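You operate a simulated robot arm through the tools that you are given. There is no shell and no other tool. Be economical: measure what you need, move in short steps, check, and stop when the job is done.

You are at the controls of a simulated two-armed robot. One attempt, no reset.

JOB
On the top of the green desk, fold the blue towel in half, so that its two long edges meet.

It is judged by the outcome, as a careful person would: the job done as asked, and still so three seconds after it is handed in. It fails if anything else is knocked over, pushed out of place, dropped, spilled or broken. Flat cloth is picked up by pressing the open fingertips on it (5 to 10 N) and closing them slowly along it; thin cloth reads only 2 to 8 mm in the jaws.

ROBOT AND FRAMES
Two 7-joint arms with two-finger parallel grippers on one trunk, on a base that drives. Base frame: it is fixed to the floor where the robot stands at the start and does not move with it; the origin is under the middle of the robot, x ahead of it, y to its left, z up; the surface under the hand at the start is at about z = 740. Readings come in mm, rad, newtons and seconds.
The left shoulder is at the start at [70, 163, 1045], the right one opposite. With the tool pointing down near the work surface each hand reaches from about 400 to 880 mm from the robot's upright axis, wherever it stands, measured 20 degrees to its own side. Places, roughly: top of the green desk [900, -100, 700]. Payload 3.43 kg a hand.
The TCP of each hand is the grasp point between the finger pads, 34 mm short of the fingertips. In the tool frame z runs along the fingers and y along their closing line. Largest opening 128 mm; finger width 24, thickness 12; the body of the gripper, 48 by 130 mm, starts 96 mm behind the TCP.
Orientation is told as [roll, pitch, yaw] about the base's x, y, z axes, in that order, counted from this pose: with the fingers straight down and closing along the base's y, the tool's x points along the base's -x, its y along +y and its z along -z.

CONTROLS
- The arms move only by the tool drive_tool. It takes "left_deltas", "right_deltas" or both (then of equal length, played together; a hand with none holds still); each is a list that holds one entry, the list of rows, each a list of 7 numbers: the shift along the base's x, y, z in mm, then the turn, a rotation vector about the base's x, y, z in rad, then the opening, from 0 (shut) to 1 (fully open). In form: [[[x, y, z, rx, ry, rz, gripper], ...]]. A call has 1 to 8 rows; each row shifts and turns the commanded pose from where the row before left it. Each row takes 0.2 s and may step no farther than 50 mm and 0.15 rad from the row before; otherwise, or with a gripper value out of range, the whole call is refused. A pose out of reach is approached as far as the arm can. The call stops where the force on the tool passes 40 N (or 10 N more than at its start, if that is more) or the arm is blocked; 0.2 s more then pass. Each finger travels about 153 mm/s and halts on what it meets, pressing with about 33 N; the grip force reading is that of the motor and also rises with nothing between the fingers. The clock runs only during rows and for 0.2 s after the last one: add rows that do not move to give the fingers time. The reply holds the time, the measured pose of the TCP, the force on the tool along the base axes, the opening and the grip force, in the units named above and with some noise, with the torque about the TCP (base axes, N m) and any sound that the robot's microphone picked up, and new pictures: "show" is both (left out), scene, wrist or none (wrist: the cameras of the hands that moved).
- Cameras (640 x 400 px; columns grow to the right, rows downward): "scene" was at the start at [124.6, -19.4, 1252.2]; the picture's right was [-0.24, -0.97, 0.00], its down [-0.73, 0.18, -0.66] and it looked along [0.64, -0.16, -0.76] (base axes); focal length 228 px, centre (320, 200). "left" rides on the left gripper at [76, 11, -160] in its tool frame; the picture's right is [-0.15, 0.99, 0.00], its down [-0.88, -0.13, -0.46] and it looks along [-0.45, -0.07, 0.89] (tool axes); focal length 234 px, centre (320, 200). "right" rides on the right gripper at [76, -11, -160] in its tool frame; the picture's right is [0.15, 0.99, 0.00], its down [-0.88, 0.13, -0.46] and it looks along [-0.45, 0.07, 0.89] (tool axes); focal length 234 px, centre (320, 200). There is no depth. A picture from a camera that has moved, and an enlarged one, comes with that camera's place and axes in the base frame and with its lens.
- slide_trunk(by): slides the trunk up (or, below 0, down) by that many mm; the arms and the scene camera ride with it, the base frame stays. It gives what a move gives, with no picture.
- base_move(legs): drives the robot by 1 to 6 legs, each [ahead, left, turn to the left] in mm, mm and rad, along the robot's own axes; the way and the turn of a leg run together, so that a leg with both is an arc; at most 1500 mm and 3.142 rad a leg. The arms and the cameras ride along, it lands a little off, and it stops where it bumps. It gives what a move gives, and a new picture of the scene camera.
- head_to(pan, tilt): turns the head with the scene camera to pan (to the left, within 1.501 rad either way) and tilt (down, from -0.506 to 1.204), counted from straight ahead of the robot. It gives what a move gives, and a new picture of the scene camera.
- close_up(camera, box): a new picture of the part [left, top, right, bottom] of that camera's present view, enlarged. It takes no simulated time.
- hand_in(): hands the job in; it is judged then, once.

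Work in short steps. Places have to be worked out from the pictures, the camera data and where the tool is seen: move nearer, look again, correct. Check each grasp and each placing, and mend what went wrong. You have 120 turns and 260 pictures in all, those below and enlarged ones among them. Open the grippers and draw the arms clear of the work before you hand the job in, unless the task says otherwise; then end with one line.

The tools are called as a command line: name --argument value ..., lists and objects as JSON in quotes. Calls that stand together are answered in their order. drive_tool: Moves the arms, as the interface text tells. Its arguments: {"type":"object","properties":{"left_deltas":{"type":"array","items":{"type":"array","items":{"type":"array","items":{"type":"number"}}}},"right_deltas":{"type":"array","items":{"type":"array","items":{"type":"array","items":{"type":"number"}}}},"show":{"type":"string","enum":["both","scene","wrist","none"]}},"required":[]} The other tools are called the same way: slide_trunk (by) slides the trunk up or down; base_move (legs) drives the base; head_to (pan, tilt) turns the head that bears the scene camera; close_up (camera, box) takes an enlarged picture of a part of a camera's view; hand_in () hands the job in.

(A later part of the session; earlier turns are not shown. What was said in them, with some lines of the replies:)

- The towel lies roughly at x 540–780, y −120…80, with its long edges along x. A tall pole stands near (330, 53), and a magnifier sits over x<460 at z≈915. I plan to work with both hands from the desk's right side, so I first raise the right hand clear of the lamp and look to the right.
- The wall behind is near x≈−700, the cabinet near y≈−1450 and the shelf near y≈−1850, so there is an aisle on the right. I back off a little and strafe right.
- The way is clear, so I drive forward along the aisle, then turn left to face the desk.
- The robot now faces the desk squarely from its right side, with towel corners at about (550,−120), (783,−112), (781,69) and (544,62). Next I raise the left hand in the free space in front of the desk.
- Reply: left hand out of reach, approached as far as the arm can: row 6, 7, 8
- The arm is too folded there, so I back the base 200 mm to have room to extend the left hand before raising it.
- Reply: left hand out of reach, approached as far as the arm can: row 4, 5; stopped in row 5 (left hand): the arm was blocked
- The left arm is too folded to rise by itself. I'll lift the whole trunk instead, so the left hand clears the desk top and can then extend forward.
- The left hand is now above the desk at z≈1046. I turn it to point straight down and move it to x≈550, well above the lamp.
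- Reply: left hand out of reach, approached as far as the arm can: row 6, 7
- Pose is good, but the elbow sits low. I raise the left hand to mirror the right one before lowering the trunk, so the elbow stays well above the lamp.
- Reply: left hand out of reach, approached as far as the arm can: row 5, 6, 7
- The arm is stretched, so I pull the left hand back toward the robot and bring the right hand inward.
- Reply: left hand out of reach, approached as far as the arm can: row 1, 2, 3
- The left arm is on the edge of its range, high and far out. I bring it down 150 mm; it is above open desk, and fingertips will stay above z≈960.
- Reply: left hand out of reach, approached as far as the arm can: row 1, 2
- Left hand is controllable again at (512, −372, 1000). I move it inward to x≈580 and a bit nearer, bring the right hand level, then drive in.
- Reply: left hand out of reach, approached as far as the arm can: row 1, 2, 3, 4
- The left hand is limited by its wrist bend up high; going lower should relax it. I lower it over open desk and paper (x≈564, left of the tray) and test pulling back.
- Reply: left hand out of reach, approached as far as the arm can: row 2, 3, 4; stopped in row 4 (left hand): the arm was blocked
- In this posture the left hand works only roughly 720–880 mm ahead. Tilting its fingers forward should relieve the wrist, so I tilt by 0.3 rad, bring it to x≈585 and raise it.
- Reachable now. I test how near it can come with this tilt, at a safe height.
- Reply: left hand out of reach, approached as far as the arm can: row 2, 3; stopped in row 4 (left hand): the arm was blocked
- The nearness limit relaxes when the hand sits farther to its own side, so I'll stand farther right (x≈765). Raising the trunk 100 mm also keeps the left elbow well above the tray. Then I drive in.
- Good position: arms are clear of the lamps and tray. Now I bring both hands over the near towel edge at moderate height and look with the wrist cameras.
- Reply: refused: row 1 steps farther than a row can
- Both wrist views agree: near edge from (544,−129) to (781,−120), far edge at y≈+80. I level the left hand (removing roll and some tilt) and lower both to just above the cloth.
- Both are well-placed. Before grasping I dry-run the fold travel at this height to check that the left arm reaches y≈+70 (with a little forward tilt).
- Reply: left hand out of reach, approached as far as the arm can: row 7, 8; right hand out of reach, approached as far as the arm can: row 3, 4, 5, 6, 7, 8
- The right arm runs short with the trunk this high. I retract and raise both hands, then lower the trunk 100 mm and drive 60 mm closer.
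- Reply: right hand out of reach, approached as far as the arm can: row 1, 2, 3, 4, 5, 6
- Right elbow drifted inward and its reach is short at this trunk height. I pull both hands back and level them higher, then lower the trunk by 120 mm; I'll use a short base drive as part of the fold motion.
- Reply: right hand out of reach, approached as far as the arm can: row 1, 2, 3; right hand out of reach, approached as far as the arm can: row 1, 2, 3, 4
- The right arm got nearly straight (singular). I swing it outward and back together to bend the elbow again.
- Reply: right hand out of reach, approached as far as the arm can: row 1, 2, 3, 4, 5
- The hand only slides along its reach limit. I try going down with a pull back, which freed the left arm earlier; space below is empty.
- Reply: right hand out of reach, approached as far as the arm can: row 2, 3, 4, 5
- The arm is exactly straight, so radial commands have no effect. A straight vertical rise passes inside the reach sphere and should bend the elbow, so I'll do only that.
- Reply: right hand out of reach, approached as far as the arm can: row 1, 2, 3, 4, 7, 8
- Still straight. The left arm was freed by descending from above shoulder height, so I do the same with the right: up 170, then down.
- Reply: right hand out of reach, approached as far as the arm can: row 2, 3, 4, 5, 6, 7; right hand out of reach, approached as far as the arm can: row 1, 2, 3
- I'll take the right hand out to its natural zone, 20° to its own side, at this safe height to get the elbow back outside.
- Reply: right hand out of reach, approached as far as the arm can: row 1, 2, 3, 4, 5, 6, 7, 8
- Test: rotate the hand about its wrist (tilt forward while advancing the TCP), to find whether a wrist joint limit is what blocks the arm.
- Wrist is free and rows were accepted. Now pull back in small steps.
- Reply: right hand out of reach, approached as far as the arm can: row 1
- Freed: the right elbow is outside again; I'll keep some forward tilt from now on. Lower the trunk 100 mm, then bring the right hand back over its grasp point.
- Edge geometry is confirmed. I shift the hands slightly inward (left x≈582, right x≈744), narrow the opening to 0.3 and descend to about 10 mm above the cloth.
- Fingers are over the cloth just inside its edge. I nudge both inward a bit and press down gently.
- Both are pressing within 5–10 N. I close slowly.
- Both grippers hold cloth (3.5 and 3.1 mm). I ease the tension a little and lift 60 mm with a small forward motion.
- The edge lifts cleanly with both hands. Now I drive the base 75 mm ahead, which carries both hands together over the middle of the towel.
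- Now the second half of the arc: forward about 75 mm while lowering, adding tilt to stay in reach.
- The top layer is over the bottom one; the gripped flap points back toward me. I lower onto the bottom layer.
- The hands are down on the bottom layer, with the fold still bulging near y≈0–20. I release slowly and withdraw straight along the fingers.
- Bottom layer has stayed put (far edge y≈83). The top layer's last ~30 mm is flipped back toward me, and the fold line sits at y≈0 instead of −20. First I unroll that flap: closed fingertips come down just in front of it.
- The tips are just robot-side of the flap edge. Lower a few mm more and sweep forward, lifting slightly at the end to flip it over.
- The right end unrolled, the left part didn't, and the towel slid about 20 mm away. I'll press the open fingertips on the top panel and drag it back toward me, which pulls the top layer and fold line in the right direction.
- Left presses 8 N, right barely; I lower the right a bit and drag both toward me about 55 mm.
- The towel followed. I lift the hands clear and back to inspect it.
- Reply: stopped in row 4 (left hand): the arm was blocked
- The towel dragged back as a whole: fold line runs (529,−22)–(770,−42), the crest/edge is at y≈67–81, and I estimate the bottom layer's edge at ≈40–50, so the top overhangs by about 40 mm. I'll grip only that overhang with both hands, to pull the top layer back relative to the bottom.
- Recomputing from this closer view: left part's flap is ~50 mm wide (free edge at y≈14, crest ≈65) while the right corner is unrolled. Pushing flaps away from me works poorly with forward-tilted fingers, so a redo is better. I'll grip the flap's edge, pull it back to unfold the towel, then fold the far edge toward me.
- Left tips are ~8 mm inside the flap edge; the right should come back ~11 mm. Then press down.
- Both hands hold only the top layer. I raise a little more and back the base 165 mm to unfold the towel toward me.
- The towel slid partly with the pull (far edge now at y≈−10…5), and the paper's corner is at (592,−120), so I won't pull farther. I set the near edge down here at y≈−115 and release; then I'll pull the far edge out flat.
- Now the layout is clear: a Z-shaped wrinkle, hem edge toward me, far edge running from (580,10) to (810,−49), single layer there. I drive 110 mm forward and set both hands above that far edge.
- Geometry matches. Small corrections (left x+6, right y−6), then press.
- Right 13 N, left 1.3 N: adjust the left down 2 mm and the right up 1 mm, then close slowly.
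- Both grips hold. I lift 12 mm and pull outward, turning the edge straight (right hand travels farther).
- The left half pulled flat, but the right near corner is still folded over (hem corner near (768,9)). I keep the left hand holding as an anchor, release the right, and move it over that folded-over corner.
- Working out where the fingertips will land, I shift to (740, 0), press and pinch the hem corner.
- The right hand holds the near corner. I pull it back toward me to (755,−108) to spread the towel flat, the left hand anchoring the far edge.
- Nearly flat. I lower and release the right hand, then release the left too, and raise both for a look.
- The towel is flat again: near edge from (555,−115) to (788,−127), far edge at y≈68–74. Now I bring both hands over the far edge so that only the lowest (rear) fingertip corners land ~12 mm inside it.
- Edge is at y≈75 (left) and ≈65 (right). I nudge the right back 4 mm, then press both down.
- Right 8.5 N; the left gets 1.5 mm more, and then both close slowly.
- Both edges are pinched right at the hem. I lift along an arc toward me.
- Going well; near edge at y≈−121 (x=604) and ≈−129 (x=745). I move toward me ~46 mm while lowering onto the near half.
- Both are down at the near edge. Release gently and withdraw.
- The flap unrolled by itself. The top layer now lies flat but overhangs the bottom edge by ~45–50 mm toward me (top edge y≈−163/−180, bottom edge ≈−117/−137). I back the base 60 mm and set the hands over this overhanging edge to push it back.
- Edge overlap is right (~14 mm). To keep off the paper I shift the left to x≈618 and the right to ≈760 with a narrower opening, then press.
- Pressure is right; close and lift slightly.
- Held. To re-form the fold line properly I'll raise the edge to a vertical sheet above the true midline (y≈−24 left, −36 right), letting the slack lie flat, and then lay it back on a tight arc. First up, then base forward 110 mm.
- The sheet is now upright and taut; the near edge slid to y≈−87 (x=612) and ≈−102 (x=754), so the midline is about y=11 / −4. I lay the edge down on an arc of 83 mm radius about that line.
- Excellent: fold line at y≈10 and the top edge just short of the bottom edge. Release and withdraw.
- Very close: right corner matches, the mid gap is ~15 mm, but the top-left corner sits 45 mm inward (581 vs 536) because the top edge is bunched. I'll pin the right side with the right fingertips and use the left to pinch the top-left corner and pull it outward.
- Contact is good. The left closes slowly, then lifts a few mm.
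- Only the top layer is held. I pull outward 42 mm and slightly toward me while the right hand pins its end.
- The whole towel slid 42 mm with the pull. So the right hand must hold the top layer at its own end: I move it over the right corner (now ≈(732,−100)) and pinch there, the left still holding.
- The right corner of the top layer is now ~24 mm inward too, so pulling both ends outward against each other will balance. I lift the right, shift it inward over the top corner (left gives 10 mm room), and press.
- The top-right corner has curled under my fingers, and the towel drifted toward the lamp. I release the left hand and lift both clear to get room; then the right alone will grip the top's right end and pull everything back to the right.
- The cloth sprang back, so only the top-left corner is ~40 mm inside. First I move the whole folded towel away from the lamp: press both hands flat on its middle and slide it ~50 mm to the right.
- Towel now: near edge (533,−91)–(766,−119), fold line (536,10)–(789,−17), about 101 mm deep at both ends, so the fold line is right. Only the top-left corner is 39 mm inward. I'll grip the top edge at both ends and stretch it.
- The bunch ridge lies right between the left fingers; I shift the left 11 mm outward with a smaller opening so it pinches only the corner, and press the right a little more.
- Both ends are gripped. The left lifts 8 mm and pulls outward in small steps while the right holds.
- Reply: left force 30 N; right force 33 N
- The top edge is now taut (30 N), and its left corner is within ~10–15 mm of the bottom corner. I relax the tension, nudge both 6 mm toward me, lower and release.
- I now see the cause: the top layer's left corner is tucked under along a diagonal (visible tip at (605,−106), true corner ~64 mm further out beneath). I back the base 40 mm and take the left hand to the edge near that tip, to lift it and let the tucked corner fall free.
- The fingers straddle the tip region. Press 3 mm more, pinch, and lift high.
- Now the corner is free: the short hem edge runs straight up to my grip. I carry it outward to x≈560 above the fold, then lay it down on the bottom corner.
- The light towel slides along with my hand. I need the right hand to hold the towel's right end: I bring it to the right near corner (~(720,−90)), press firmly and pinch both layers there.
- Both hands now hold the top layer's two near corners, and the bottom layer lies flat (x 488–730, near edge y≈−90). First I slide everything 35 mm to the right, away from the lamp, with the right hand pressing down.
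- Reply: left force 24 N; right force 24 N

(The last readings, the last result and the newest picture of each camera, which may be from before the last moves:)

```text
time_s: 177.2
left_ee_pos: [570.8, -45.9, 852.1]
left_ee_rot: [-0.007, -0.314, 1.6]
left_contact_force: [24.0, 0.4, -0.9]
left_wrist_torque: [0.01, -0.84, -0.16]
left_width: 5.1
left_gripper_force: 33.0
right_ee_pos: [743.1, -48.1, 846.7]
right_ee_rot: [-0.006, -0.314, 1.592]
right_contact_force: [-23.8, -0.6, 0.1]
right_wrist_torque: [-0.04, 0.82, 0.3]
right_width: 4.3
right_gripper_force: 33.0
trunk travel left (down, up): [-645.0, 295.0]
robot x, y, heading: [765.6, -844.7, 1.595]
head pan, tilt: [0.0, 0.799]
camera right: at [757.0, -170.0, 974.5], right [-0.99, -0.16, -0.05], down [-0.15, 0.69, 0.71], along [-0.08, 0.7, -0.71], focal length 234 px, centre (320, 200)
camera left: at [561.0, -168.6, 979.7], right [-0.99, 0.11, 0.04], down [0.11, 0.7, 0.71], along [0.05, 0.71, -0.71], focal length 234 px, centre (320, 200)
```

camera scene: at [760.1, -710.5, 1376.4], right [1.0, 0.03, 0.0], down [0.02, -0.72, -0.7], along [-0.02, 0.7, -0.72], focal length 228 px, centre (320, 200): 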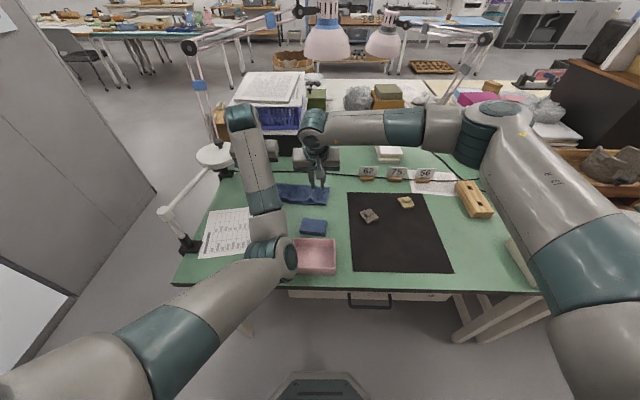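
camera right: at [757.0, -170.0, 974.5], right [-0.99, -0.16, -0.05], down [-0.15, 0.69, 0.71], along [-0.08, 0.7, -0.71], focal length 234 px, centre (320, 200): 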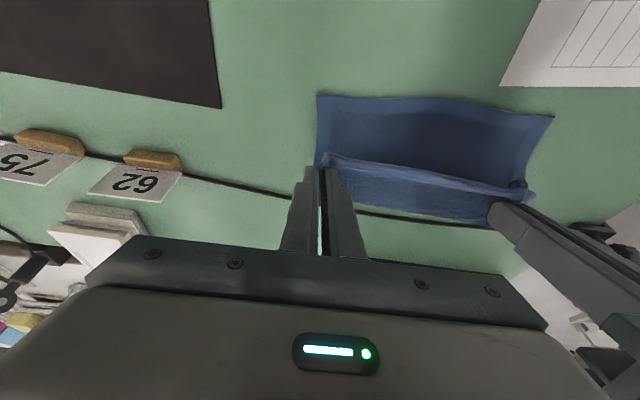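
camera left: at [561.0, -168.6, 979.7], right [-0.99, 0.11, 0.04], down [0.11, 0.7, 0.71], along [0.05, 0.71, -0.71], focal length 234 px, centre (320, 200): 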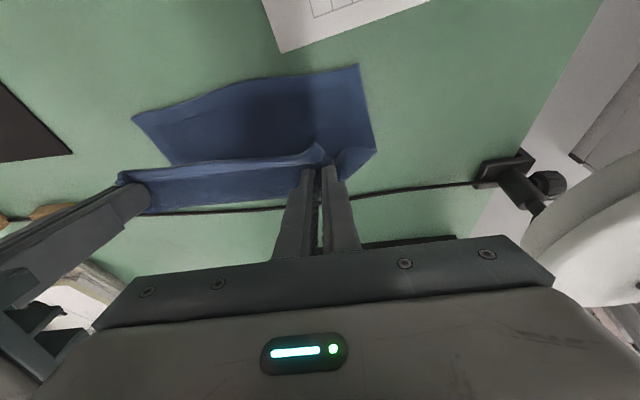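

Both corners are up and the edge is taut; bottom near edge runs (524,−100)–(756,−81). I ease the tension and lay the top edge down on its arc, left hand to y≈−79 and right to ≈−65.

drive_tool --left_deltas '[[[2, -2, -2, 0, 0, 0, 0], [0, -6, -6, 0, 0, 0, 0], [0, -6, -8, 0, 0, 0, 0], [0, -6, -10, 0, 0, 0, 0], [0, -5, -12, 0, 0, 0, 0], [0, -5, -14, 0, 0, 0, 0], [0, -3, -15, 0, 0, 0, 0], [0, 0, 0, 0, 0, 0, 0]]]' --right_deltas '[[[-3, 0, -2, 0, 0, 0, 0], [0, -2, -6, 0, 0, 0, 0], [0, -3, -8, 0, 0, 0, 0], [0, -3, -9, 0, 0, 0, 0], [0, -3, -11, 0, 0, 0, 0], [0, -3, -13, 0, 0, 0, 0], [0, -3, -13, 0, 0, 0, 0], [0, 0, 0, 0, 0, 0, 0]]]' --show "none"

close_up --camera "right" --box '[240, 90, 600, 315]'

close_up --camera "left" --box '[60, 90, 420, 315]'

```text
time_s: 179.0
left_ee_pos: [571.1, -80.3, 786.4]
left_ee_rot: [-0.006, -0.317, 1.602]
left_contact_force: [24.0, 3.3, 3.3]
left_wrist_torque: [0.14, -0.84, -0.16]
left_width: 5.0
left_gripper_force: 32.9
right_ee_pos: [742.4, -64.7, 785.1]
right_ee_rot: [-0.01, -0.314, 1.591]
right_contact_force: [-23.8, -3.3, 0.1]
right_wrist_torque: [-0.14, 0.84, 0.31]
right_width: 4.3
right_gripper_force: 32.4
trunk travel left (down, up): [-645.0, 295.0]
robot x, y, heading: [764.9, -841.2, 1.598]
head pan, tilt: [0.0, 0.799]
```

```text
1.78 times, centred on (420, 202) of right
camera zoom: at [755.4, -187.0, 913.0], right [-0.99, -0.15, -0.06], down [-0.15, 0.69, 0.7], along [-0.07, 0.7, -0.71], focal length 416 px, centre (142, 196)
```

zoom: 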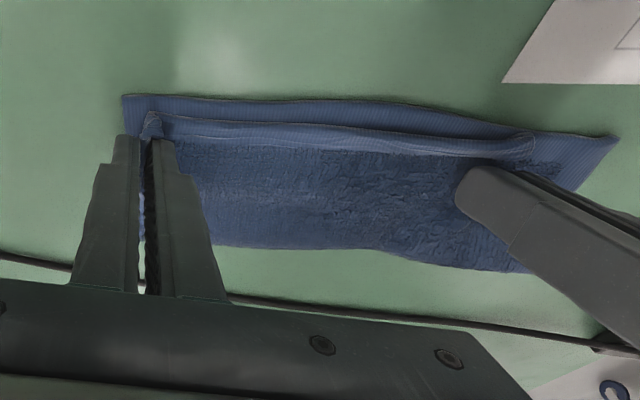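

```text
1.78 times, centred on (240, 202) of left
camera zoom: at [561.9, -202.2, 912.3], right [-0.99, 0.11, 0.04], down [0.11, 0.7, 0.71], along [0.05, 0.71, -0.71], focal length 416 px, centre (462, 196)
```

zoom: 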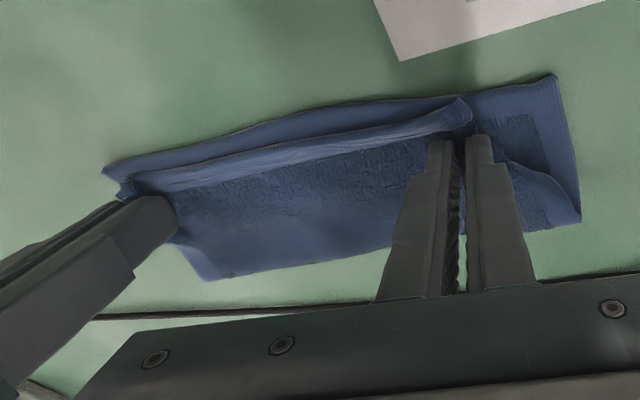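

Nearly there. I relax the tension and release only the left hand, then inspect the left corner.

drive_tool --left_deltas '[[[4, 0, 0, 0, 0, 0, 0], [0, 0, -1, 0, 0, 0, 0], [0, 0, 0, 0, 0, 0, 0.06], [0, 0, 0, 0, 0, 0, 0.15], [0, -2, 8, 0, 0, 0, 0.15], [0, -2, 25, 0, 0, 0, 0.15], [0, 10, 40, 0, 0, 0, 0.15], [0, 10, 20, 0, 0, 0, 0.15]]]' --show "none"

close_up --camera "left" --box '[180, 60, 420, 210]'

```text
time_s: 180.8
left_ee_pos: [573.1, -61.9, 878.0]
left_ee_rot: [-0.004, -0.315, 1.602]
left_contact_force: [-0.1, 0.4, 0.2]
left_wrist_torque: [0.03, 0.02, -0.01]
left_width: 19.3
left_gripper_force: 0.1
right_ee_pos: [743.6, -64.7, 784.6]
right_ee_rot: [-0.011, -0.314, 1.588]
right_contact_force: [0.9, 0.4, -0.1]
right_wrist_torque: [0.01, 0.0, -0.01]
right_width: 4.1
right_gripper_force: 32.7
trunk travel left (down, up): [-645.0, 295.0]
robot x, y, heading: [765.3, -839.4, 1.6]
head pan, tilt: [0.0, 0.799]
```

```text
2.67 times, centred on (300, 135) of left
camera zoom: at [565.7, -184.3, 1007.0], right [-0.99, 0.11, 0.04], down [0.11, 0.7, 0.71], along [0.05, 0.71, -0.71], focal length 624 px, centre (373, 373)
```

zoom: 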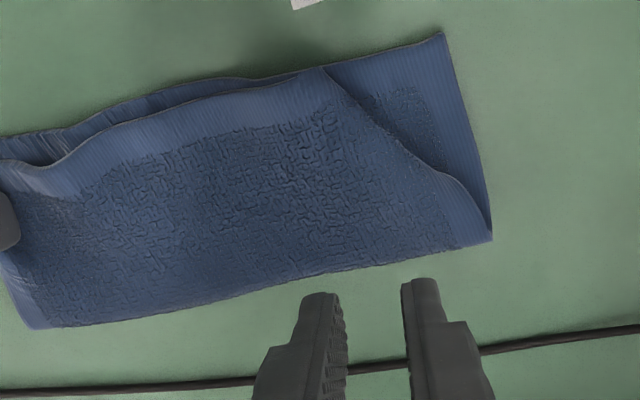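

Confirmed: a triangle of the top's left corner is tucked under along a diagonal crease. I'll pinch the top layer right at that crease (≈(575,−77)), lift so the triangle hangs free, then set it down outside first and come back inward, so it lies outward.

drive_tool --left_deltas '[[[1, -5, -30, 0, 0, 0, 0.15], [1, -5, -30, 0, 0, 0, 0.15], [0, -5, -20, 0, 0, 0, 0.15], [0, 0, -8, 0, 0, 0, 0.15], [0, 0, -4, 0, 0, 0, 0.15], [0, 0, -2, 0, 0, 0, 0.15], [0, 0, 0, 0, 0, 0, 0.15]]]' --show "wrist"

```text
time_s: 182.4
left_ee_pos: [574.5, -77.9, 783.8]
left_ee_rot: [-0.003, -0.315, 1.604]
left_contact_force: [1.2, 1.3, 3.5]
left_wrist_torque: [0.03, -0.04, 0.04]
left_width: 19.3
left_gripper_force: 0.1
right_ee_pos: [743.8, -64.4, 784.7]
right_ee_rot: [-0.011, -0.316, 1.588]
right_contact_force: [1.1, -0.1, -0.3]
right_wrist_torque: [-0.01, 0.0, -0.02]
right_width: 3.9
right_gripper_force: 32.8
trunk travel left (down, up): [-645.0, 295.0]
robot x, y, heading: [764.9, -846.2, 1.595]
head pan, tilt: [0.0, 0.799]
camera left: at [566.2, -200.3, 911.6], right [-0.99, 0.11, 0.04], down [0.11, 0.7, 0.71], along [0.05, 0.71, -0.71], focal length 234 px, centre (320, 200)
```

left: 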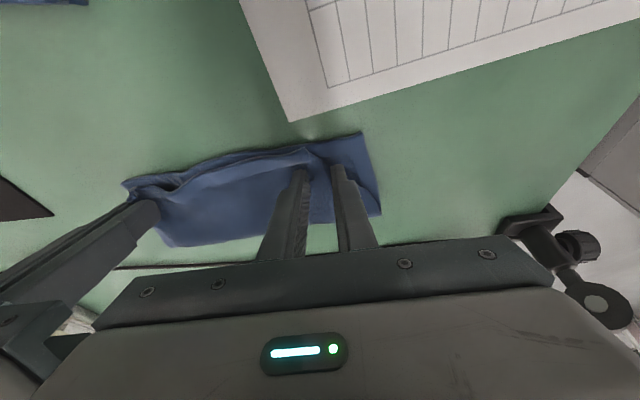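

drive_tool --left_deltas '[[[0, 0, -1, 0, 0, 0, 0.12], [0, 0, 0, 0, 0, 0, 0.08], [0, 0, 0, 0, 0, 0, 0.04], [0, 0, 0, 0, 0, 0, 0], [0, 0, 0, 0, 0, 0, 0], [0, 0, 15, 0, 0, 0, 0], [0, 4, 20, 0, 0, 0, 0], [0, 8, 20, 0, 0, 0, 0]]]' --show "none"

close_up --camera "left" --box '[120, 70, 420, 258]'

```text
time_s: 184.2
left_ee_pos: [570.4, -64.6, 836.3]
left_ee_rot: [-0.003, -0.314, 1.605]
left_contact_force: [0.6, -0.8, -0.2]
left_wrist_torque: [-0.01, -0.04, 0.0]
left_width: 3.5
left_gripper_force: 32.5
right_ee_pos: [743.2, -63.7, 784.8]
right_ee_rot: [-0.01, -0.312, 1.588]
right_contact_force: [-0.5, -0.4, 0.0]
right_wrist_torque: [0.0, -0.01, 0.01]
right_width: 3.9
right_gripper_force: 32.8
trunk travel left (down, up): [-645.0, 295.0]
robot x, y, heading: [761.6, -843.4, 1.596]
head pan, tilt: [0.0, 0.799]
```

```text
2.13 times, centred on (270, 164) of left
camera zoom: at [563.5, -187.5, 963.9], right [-0.99, 0.11, 0.04], down [0.11, 0.7, 0.71], along [0.05, 0.71, -0.71], focal length 498 px, centre (426, 277)
```

zoom: 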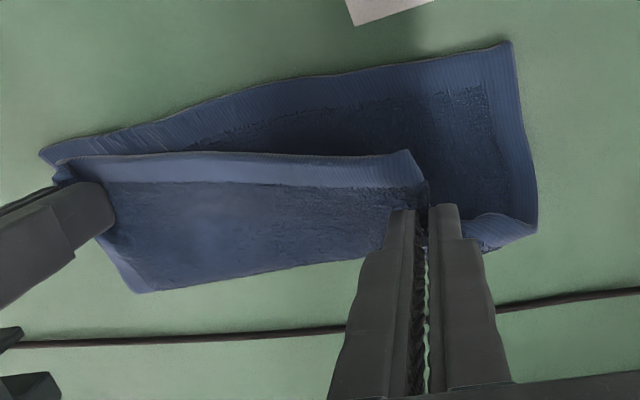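

The corner still hangs beneath the pinch. I lift the right side too and shift both hands outward (−35,−20), lower the left until the hanging triangle touches outside, and then bring both back inward while lowering.

drive_tool --left_deltas '[[[0, 0, 0, 0, 0, 0, 0], [0, 0, 0, 0, 0, 0, 0], [-9, -6, 4, 0, 0, 0, 0], [-9, -6, 0, 0, 0, 0, 0], [-9, -6, 0, 0, 0, 0, 0], [-8, -6, -6, 0, 0, 0, 0], [0, -2, -12, 0, 0, 0, 0], [0, 0, -10, 0, 0, 0, 0]]]' --right_deltas '[[[0, 3, 20, 0, 0, 0, 0], [0, 6, 20, 0, 0, 0, 0], [-9, -2, 4, 0, 0, 0, 0], [-9, -2, 0, 0, 0, 0, 0], [-9, -2, 0, 0, 0, 0, 0], [-8, -2, 0, 0, 0, 0, 0], [0, 0, 0, 0, 0, 0, 0], [0, 0, 0, 0, 0, 0, 0]]]' --show "none"

close_up --camera "left" --box '[80, 60, 420, 272]'

close_up --camera "right" --box '[260, 60, 640, 298]'

```text
time_s: 186.0
left_ee_pos: [538.7, -94.0, 813.5]
left_ee_rot: [-0.003, -0.315, 1.604]
left_contact_force: [-0.1, 0.3, -0.4]
left_wrist_torque: [0.0, 0.05, 0.02]
left_width: 3.7
left_gripper_force: 32.6
right_ee_pos: [708.3, -62.7, 829.7]
right_ee_rot: [-0.012, -0.314, 1.589]
right_contact_force: [-0.4, -0.2, 0.7]
right_wrist_torque: [-0.02, -0.04, -0.03]
right_width: 3.9
right_gripper_force: 32.5
trunk travel left (down, up): [-645.0, 295.0]
robot x, y, heading: [765.6, -842.1, 1.599]
head pan, tilt: [0.0, 0.799]
```

```text
1.88 times, centred on (250, 166) of left
camera zoom: at [530.0, -215.3, 941.0], right [-0.99, 0.11, 0.04], down [0.11, 0.7, 0.71], along [0.05, 0.71, -0.71], focal length 441 px, centre (452, 264)
```

zoom: 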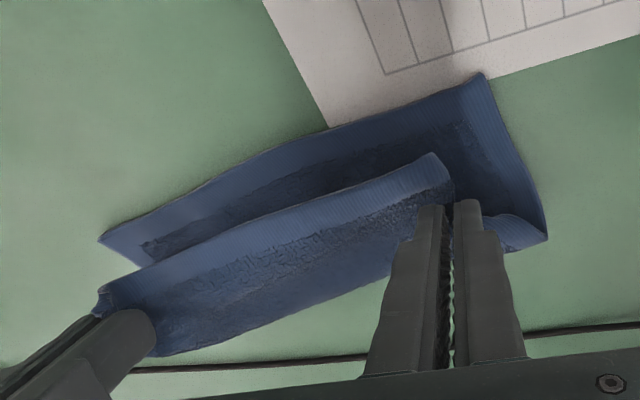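

```text
1.68 times, centred on (450, 179) of right
camera zoom: at [721.3, -184.8, 957.2], right [-0.99, -0.15, -0.06], down [-0.15, 0.69, 0.7], along [-0.07, 0.7, -0.71], focal length 394 px, centre (102, 235)
```

zoom: 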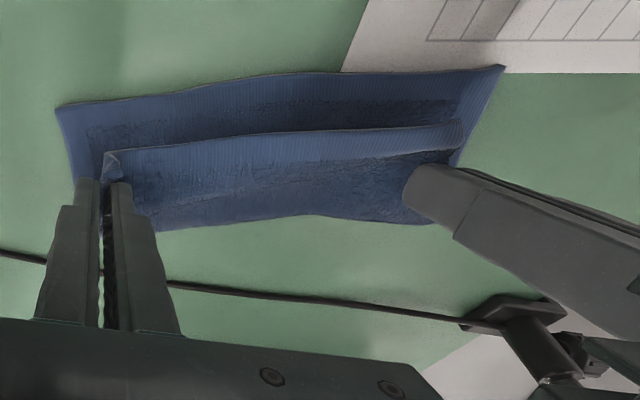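

The bottom follows every pull, so I'll settle it from here. Bottom near edge runs (516,−132)–(744,−71); matching grip points are left (547,−109) and right (711,−65). I lower both there and release gently.

drive_tool --left_deltas '[[[2, -3, -2, 0, 0, 0, 0], [2, -4, -5, 0, 0, 0, 0], [2, -4, -8, 0, 0, 0, 0], [2, -4, -8, 0, 0, 0, 0], [0, 0, -5, 0, 0, 0, 0], [0, 0, 0, 0, 0, 0, 0]]]' --right_deltas '[[[1, 0, -8, 0, 0, 0, 0], [1, 0, -10, 0, 0, 0, 0], [1, 0, -10, 0, 0, 0, 0], [0, -1, -10, 0, 0, 0, 0], [0, -1, -6, 0, 0, 0, 0], [0, 0, 0, 0, 0, 0, 0]]]' --show "none"

drive_tool --left_deltas '[[[0, 0, 0, 0, 0, 0, 0.06], [0, 0, 0, 0, 0, 0, 0.15], [0, 0, 0, 0, 0, 0, 0.15], [0, -2, 8, 0, 0, 0, 0.15], [0, -2, 25, 0, 0, 0, 0.15], [0, 5, 40, 0, 0, 0, 0.15], [0, 10, 30, 0, 0, 0, 0.15]]]' --right_deltas '[[[0, 0, 0, 0, 0, 0, 0.06], [0, 0, 0, 0, 0, 0, 0.15], [0, 0, 0, 0, 0, 0, 0.15], [0, -2, 8, 0, 0, 0, 0.15], [0, -2, 25, 0, 0, 0, 0.15], [0, -5, 40, 0, 0, 0, 0.15], [0, -10, 30, 0, 0, 0, 0.15]]]' --show "none"

close_up --camera "left" --box '[80, 40, 400, 240]'

close_up --camera "right" --box '[240, 60, 560, 260]'

```text
time_s: 187.4
left_ee_pos: [547.7, -106.9, 786.6]
left_ee_rot: [-0.005, -0.316, 1.603]
left_contact_force: [0.4, 0.0, 2.2]
left_wrist_torque: [0.03, 0.01, -0.02]
left_width: 3.6
left_gripper_force: 33.7
right_ee_pos: [711.4, -66.6, 786.0]
right_ee_rot: [-0.012, -0.315, 1.589]
right_contact_force: [0.1, -0.3, 0.1]
right_wrist_torque: [0.0, 0.02, -0.02]
right_width: 3.9
right_gripper_force: 33.4
trunk travel left (down, up): [-645.0, 295.0]
robot x, y, heading: [764.3, -843.5, 1.6]
head pan, tilt: [0.0, 0.799]
```

```text
time_s: 189.0
left_ee_pos: [548.7, -93.5, 890.8]
left_ee_rot: [-0.002, -0.315, 1.605]
left_contact_force: [0.5, -0.2, 0.5]
left_wrist_torque: [0.0, 0.01, -0.01]
left_width: 19.1
left_gripper_force: 0.1
right_ee_pos: [711.9, -84.7, 888.5]
right_ee_rot: [-0.011, -0.316, 1.589]
right_contact_force: [-0.1, -0.6, 0.2]
right_wrist_torque: [0.03, 0.02, 0.01]
right_width: 19.0
right_gripper_force: 0.1
trunk travel left (down, up): [-645.0, 295.0]
robot x, y, heading: [766.7, -841.1, 1.596]
head pan, tilt: [0.0, 0.799]
```

```text
2.00 times, centred on (240, 140) of left
camera zoom: at [540.5, -216.1, 1018.3], right [-0.99, 0.11, 0.04], down [0.11, 0.7, 0.71], along [0.05, 0.71, -0.71], focal length 468 px, centre (480, 320)
```

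zoom: 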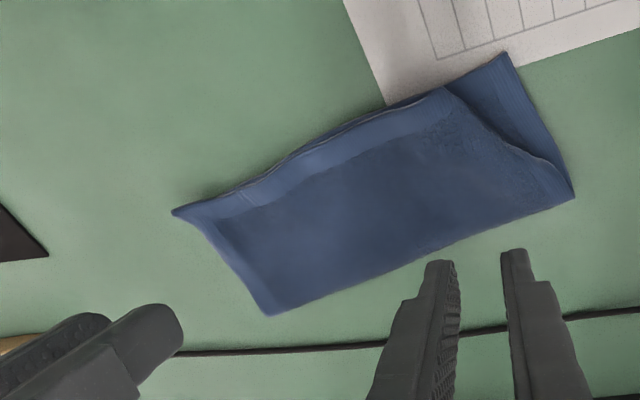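

```text
2.00 times, centred on (400, 160) of right
camera zoom: at [725.5, -207.3, 1016.5], right [-0.99, -0.15, -0.06], down [-0.15, 0.69, 0.7], along [-0.07, 0.7, -0.71], focal length 468 px, centre (160, 280)
```

zoom: 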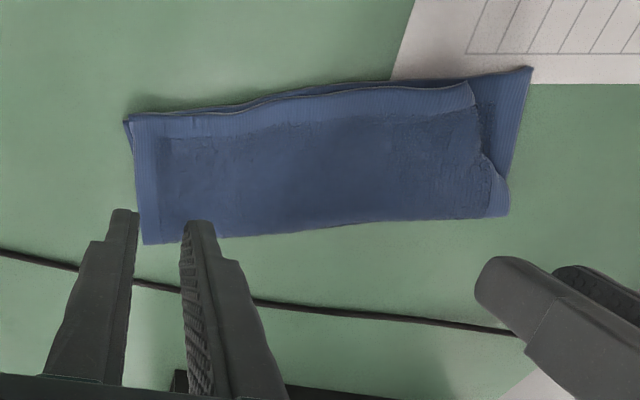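

Very good: the long edges now coincide along nearly the whole length; only the top's left corner is still tucked under (~36 mm triangle). I'll pinch the top layer well inside that crease at (588,−100), so the corner can spring free when lifted.

drive_tool --left_deltas '[[[8, -1, -15, 0, 0, 0, 0.2], [8, -2, -18, 0, 0, 0, 0.2], [8, -2, -18, 0, 0, 0, 0.2], [8, -2, -18, 0, 0, 0, 0.2], [7, 0, -18, 0, 0, 0, 0.2], [0, 0, -12, 0, 0, 0, 0.2], [0, 0, -6, 0, 0, 0, 0.2], [0, 0, -2, 0, 0, 0, 0.2]]]' --right_deltas '[[[10, 0, 5, 0, 0, 0, 0.15], [10, 0, 5, 0, 0, 0, 0.15], [10, 0, 5, 0, 0, 0, 0.15], [10, 0, 0, 0, 0, 0, 0.15], [10, 0, 0, 0, 0, 0, 0.15], [0, 0, 0, 0, 0, 0, 0.15], [0, 0, 0, 0, 0, 0, 0.15], [0, 0, 0, 0, 0, 0, 0.15]]]' --show "none"

```text
time_s: 190.8
left_ee_pos: [587.6, -104.7, 782.0]
left_ee_rot: [-0.003, -0.317, 1.605]
left_contact_force: [0.0, -0.4, 5.8]
left_wrist_torque: [0.02, 0.07, 0.01]
left_width: 25.5
left_gripper_force: 0.0
right_ee_pos: [762.8, -85.6, 904.8]
right_ee_rot: [-0.012, -0.317, 1.588]
right_contact_force: [0.3, 0.8, -0.3]
right_wrist_torque: [0.02, 0.01, 0.0]
right_width: 19.5
right_gripper_force: 0.1
trunk travel left (down, up): [-645.0, 295.0]
robot x, y, heading: [760.1, -837.0, 1.599]
head pan, tilt: [0.0, 0.799]
```

Contact is 5.8 N. I close slowly and lift about 60 mm with a slight motion toward the fold.

drive_tool --left_deltas '[[[0, 0, 0, 0, 0, 0, 0.13], [0, 0, 0, 0, 0, 0, 0.06], [0, 0, 0, 0, 0, 0, 0], [0, 0, 0, 0, 0, 0, 0], [0, 0, 0, 0, 0, 0, 0], [0, 2, 14, 0, 0, 0, 0], [0, 5, 18, 0, 0, 0, 0], [2, 8, 18, 0, 0, 0, 0]]]' --show "none"

drive_tool --left_deltas '[[[2, 10, 14, 0, 0, 0, 0], [0, 0, 0, 0, 0, 0, 0], [0, 0, 0, 0, 0, 0, 0]]]' --show "none"

close_up --camera "left" --box '[120, 60, 440, 260]'

close_up --camera "right" --box '[320, 60, 640, 260]'

```text
time_s: 192.6
left_ee_pos: [588.5, -88.8, 832.9]
left_ee_rot: [-0.003, -0.314, 1.604]
left_contact_force: [0.1, -0.8, -0.1]
left_wrist_torque: [0.0, 0.0, 0.03]
left_width: 5.0
left_gripper_force: 33.1
right_ee_pos: [763.2, -84.5, 903.4]
right_ee_rot: [-0.011, -0.313, 1.588]
right_contact_force: [-0.3, 0.4, 1.4]
right_wrist_torque: [0.02, -0.03, 0.03]
right_width: 19.4
right_gripper_force: 0.0
trunk travel left (down, up): [-645.0, 295.0]
robot x, y, heading: [760.9, -839.4, 1.594]
head pan, tilt: [0.0, 0.799]
```

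```text
time_s: 193.4
left_ee_pos: [591.5, -79.6, 845.2]
left_ee_rot: [-0.004, -0.316, 1.604]
left_contact_force: [0.1, 0.3, -0.4]
left_wrist_torque: [-0.01, 0.01, 0.03]
left_width: 5.0
left_gripper_force: 33.4
right_ee_pos: [761.1, -84.8, 901.5]
right_ee_rot: [-0.009, -0.315, 1.588]
right_contact_force: [0.0, 0.4, -0.1]
right_wrist_torque: [-0.02, -0.01, 0.03]
right_width: 19.3
right_gripper_force: 0.2
trunk travel left (down, up): [-645.0, 295.0]
robot x, y, heading: [764.1, -840.0, 1.595]
head pan, tilt: [0.0, 0.799]
```

```text
2.00 times, centred on (280, 160) of left
camera zoom: at [583.4, -200.6, 973.3], right [-0.99, 0.11, 0.04], down [0.11, 0.7, 0.71], along [0.05, 0.71, -0.71], focal length 468 px, centre (400, 280)
```

zoom: 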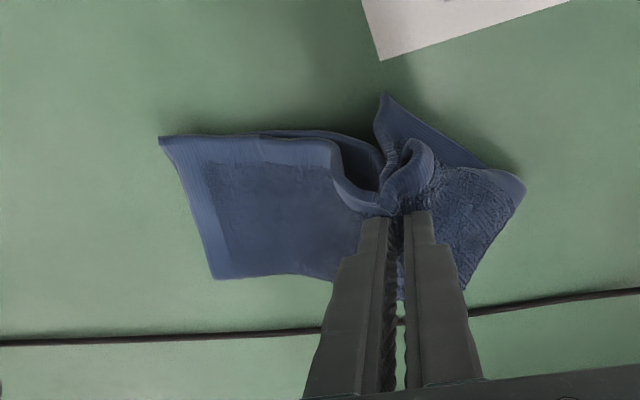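

```text
2.00 times, centred on (480, 160) of right
camera zoom: at [774.4, -206.4, 1029.7], right [-0.99, -0.15, -0.06], down [-0.15, 0.69, 0.7], along [-0.07, 0.7, -0.71], focal length 468 px, centre (0, 280)
```

zoom: 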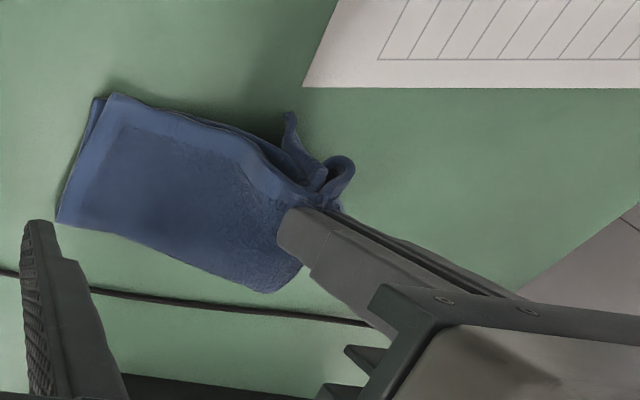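

The pinch took both layers together, so I set them back down along exactly the same path and release.

drive_tool --left_deltas '[[[-2, -10, -14, 0, 0, 0, 0], [-2, -8, -18, 0, 0, 0, 0], [0, -5, -16, 0, 0, 0, 0], [0, -2, -12, 0, 0, 0, 0], [0, 0, 0, 0, 0, 0, 0.06], [0, 0, 0, 0, 0, 0, 0.2], [0, -2, 10, 0, 0, 0, 0.2], [0, -2, 25, 0, 0, 0, 0.2]]]' --show "none"

drive_tool --left_deltas '[[[0, 0, 40, 0, 0, 0, 0.2], [0, 10, 30, 0, 0, 0, 0.2], [0, 0, 0, 0, 0, 0, 0.2]]]' --show "none"

close_up --camera "left" --box '[120, 40, 440, 240]'

close_up --camera "right" --box '[320, 60, 640, 260]'

```text
time_s: 195.2
left_ee_pos: [589.3, -106.9, 821.0]
left_ee_rot: [-0.004, -0.317, 1.604]
left_contact_force: [0.5, -0.5, -0.2]
left_wrist_torque: [0.05, -0.03, 0.01]
left_width: 25.6
left_gripper_force: 0.0
right_ee_pos: [762.2, -84.7, 902.5]
right_ee_rot: [-0.012, -0.314, 1.588]
right_contact_force: [0.0, -0.4, -0.2]
right_wrist_torque: [0.01, 0.03, -0.01]
right_width: 19.1
right_gripper_force: 0.1
trunk travel left (down, up): [-645.0, 295.0]
robot x, y, heading: [766.9, -838.9, 1.599]
head pan, tilt: [0.0, 0.799]
```

```text
time_s: 196.0
left_ee_pos: [589.7, -97.1, 890.3]
left_ee_rot: [-0.004, -0.315, 1.604]
left_contact_force: [0.8, 0.0, 0.4]
left_wrist_torque: [0.0, -0.02, 0.01]
left_width: 25.5
left_gripper_force: 0.1
right_ee_pos: [760.7, -84.4, 901.5]
right_ee_rot: [-0.012, -0.314, 1.587]
right_contact_force: [1.2, 0.3, 0.1]
right_wrist_torque: [0.0, 0.04, -0.01]
right_width: 19.3
right_gripper_force: 0.1
trunk travel left (down, up): [-645.0, 295.0]
robot x, y, heading: [764.4, -845.1, 1.599]
head pan, tilt: [0.0, 0.799]
```

```text
2.00 times, centred on (280, 140) of left
camera zoom: at [580.9, -219.4, 1018.6], right [-0.99, 0.11, 0.04], down [0.11, 0.7, 0.71], along [0.05, 0.71, -0.71], focal length 468 px, centre (400, 320)
```

zoom: 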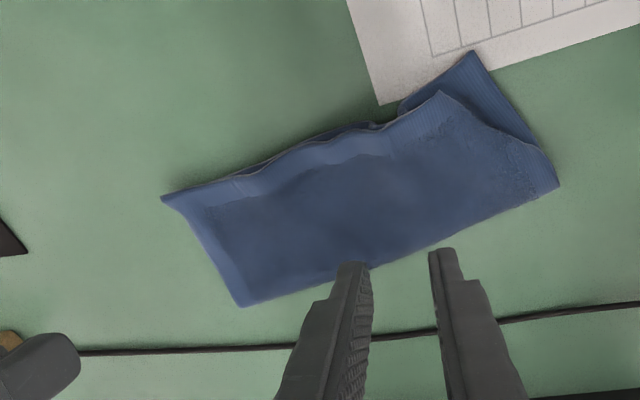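

```text
2.00 times, centred on (480, 160) of right
camera zoom: at [773.9, -206.4, 1029.8], right [-0.99, -0.15, -0.06], down [-0.15, 0.69, 0.7], along [-0.07, 0.7, -0.71], focal length 468 px, centre (0, 280)
```

zoom: 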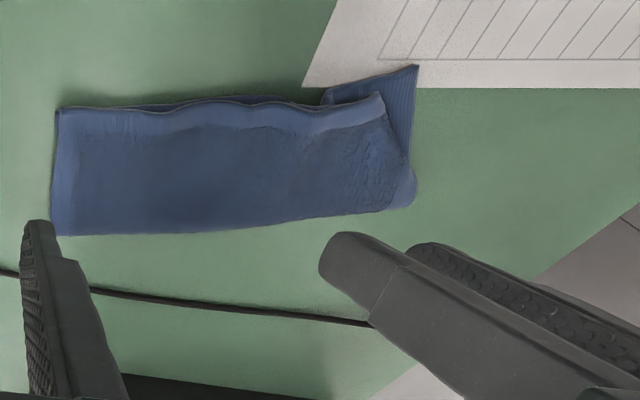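

It settled back well; only a small triangle at the left corner (tip ~25 mm from the bottom corner) stays tucked. I try once more with a light touch to take only the top layer, at (579,−102).

drive_tool --left_deltas '[[[-4, -2, -25, 0, 0, 0, 0.15], [-4, -2, -25, 0, 0, 0, 0.15], [-3, -1, -25, 0, 0, 0, 0.15], [0, 0, -18, 0, 0, 0, 0.15], [0, 0, -8, 0, 0, 0, 0.15], [0, 0, -2, 0, 0, 0, 0.15], [0, 0, 0, 0, 0, 0, 0.15]]]' --show "none"

```text
time_s: 197.6
left_ee_pos: [574.5, -103.4, 788.5]
left_ee_rot: [-0.003, -0.317, 1.603]
left_contact_force: [-0.4, -0.7, 1.1]
left_wrist_torque: [0.01, -0.01, 0.0]
left_width: 19.4
left_gripper_force: 0.2
right_ee_pos: [761.1, -84.3, 903.3]
right_ee_rot: [-0.013, -0.314, 1.588]
right_contact_force: [-0.4, 0.1, 0.5]
right_wrist_torque: [0.02, 0.03, -0.01]
right_width: 19.0
right_gripper_force: 0.1
trunk travel left (down, up): [-645.0, 295.0]
robot x, y, heading: [766.0, -845.7, 1.598]
head pan, tilt: [0.0, 0.799]
```

Light contact (1 N). I add 1 mm, pinch and lift.

drive_tool --left_deltas '[[[0, 0, -1, 0, 0, 0, 0.11], [0, 0, 0, 0, 0, 0, 0.06], [0, 0, 0, 0, 0, 0, 0], [0, 0, 0, 0, 0, 0, 0], [0, 2, 14, 0, 0, 0, 0], [2, 5, 18, 0, 0, 0, 0], [2, 8, 14, 0, 0, 0, 0], [0, 0, 0, 0, 0, 0, 0]]]' --show "none"

close_up --camera "left" --box '[120, 60, 440, 260]'

close_up --camera "right" --box '[320, 60, 640, 260]'

```text
time_s: 199.4
left_ee_pos: [580.0, -86.4, 832.3]
left_ee_rot: [-0.003, -0.316, 1.605]
left_contact_force: [-0.3, -0.2, -0.1]
left_wrist_torque: [0.01, -0.03, 0.0]
left_width: 0.2
left_gripper_force: 33.3
right_ee_pos: [761.9, -84.0, 902.2]
right_ee_rot: [-0.012, -0.314, 1.588]
right_contact_force: [0.2, -0.7, 0.0]
right_wrist_torque: [-0.04, -0.02, -0.01]
right_width: 19.2
right_gripper_force: 0.0
trunk travel left (down, up): [-645.0, 295.0]
robot x, y, heading: [764.0, -841.4, 1.601]
head pan, tilt: [0.0, 0.799]
```

```text
2.00 times, centred on (280, 160) of left
camera zoom: at [571.9, -208.8, 959.4], right [-0.99, 0.11, 0.04], down [0.11, 0.7, 0.71], along [0.05, 0.71, -0.71], focal length 468 px, centre (400, 280)
```

zoom: 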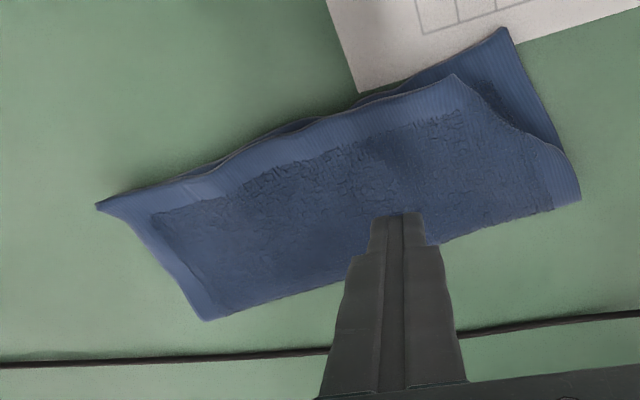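

```text
2.00 times, centred on (480, 160) of right
camera zoom: at [774.2, -206.5, 1029.8], right [-0.99, -0.15, -0.06], down [-0.15, 0.69, 0.7], along [-0.07, 0.7, -0.71], focal length 468 px, centre (0, 280)
```

zoom: 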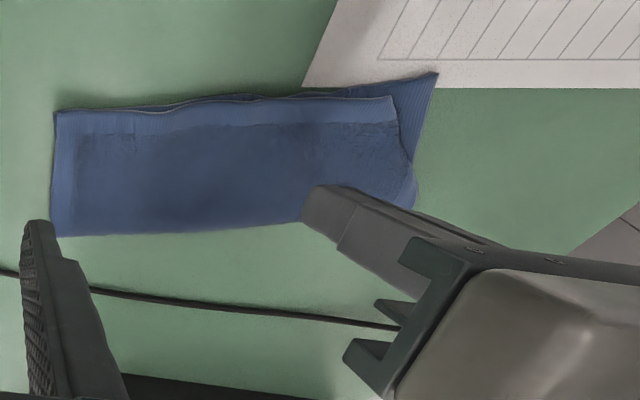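

That pinch missed, but the towel lies flat with its long edges together, and only a small corner triangle is turned under. Further attempts risk more than they gain, so I open the grippers, raise both hands and back away.

drive_tool --left_deltas '[[[0, 0, 40, 0, 0, 0, 0.5], [0, 0, 40, 0, 0, 0, 0.5], [0, 0, 30, 0, 0, 0, 0.5], [0, 0, 0, 0, 0, 0, 0.5]]]' --right_deltas '[[[0, 0, 20, 0, 0, 0, 0.5], [0, 0, 20, 0, 0, 0, 0.5], [0, 0, 10, 0, 0, 0, 0.5], [0, 0, 0, 0, 0, 0, 0.5]]]' --show "none"

base_move --legs '[[-250, 0, 0]]'

close_up --camera "scene" --box '[200, 80, 460, 242]'

```text
time_s: 200.4
left_ee_pos: [581.1, -84.9, 940.6]
left_ee_rot: [-0.004, -0.314, 1.604]
left_contact_force: [-0.6, 0.8, -0.4]
left_wrist_torque: [0.01, -0.01, -0.02]
left_width: 63.9
left_gripper_force: 0.1
right_ee_pos: [760.1, -82.6, 951.9]
right_ee_rot: [-0.011, -0.313, 1.592]
right_contact_force: [-0.3, 0.2, 1.0]
right_wrist_torque: [0.01, -0.03, -0.04]
right_width: 63.8
right_gripper_force: 0.0
trunk travel left (down, up): [-645.0, 295.0]
robot x, y, heading: [765.1, -843.5, 1.6]
head pan, tilt: [0.0, 0.799]
```

```text
time_s: 202.2
left_ee_pos: [590.1, -330.1, 942.5]
left_ee_rot: [-0.002, -0.315, 1.601]
left_contact_force: [-1.3, -0.1, -0.2]
left_wrist_torque: [0.02, 0.0, -0.01]
left_width: 64.0
left_gripper_force: 0.0
right_ee_pos: [771.0, -328.4, 952.2]
right_ee_rot: [-0.012, -0.314, 1.588]
right_contact_force: [-0.3, -0.7, 0.2]
right_wrist_torque: [0.01, -0.04, 0.01]
right_width: 63.9
right_gripper_force: 0.1
trunk travel left (down, up): [-645.0, 295.0]
robot x, y, heading: [771.0, -1087.3, 1.593]
head pan, tilt: [0.0, 0.799]
camera scene: at [766.4, -955.9, 1376.6], right [1.0, 0.02, 0.0], down [0.02, -0.72, -0.7], along [-0.02, 0.7, -0.72], focal length 228 px, centre (320, 200)
```

scene: 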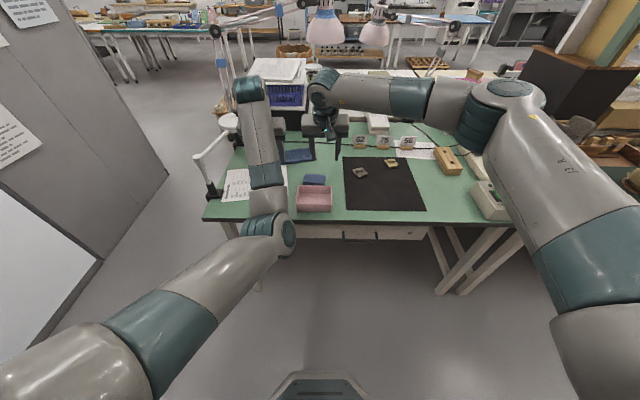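

```text
2.46 times, centred on (330, 161) of scene
camera zoom: at [766.4, -955.9, 1376.6], right [1.0, 0.02, 0.0], down [0.02, -0.72, -0.7], along [-0.02, 0.7, -0.72], focal length 561 px, centre (295, 296)
```

zoom: 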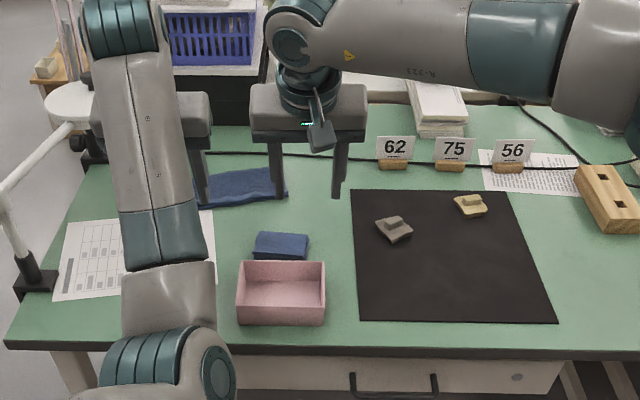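

The arms are clear, the folded towel lies on the desk, and everything else (tray, sponge, paper, tags, lamps) stands where it was. I hand in.

hand_in

```text
The job is handed in.
```

The blue towel is folded in half on the green desk with its long edges together, except that the top layer's left corner is still tucked under, leaving a triangle of about 35 mm. It lies a few centimetres from where it started, with one corner resting slightly on the paper; as far as I could see, nothing else was moved.
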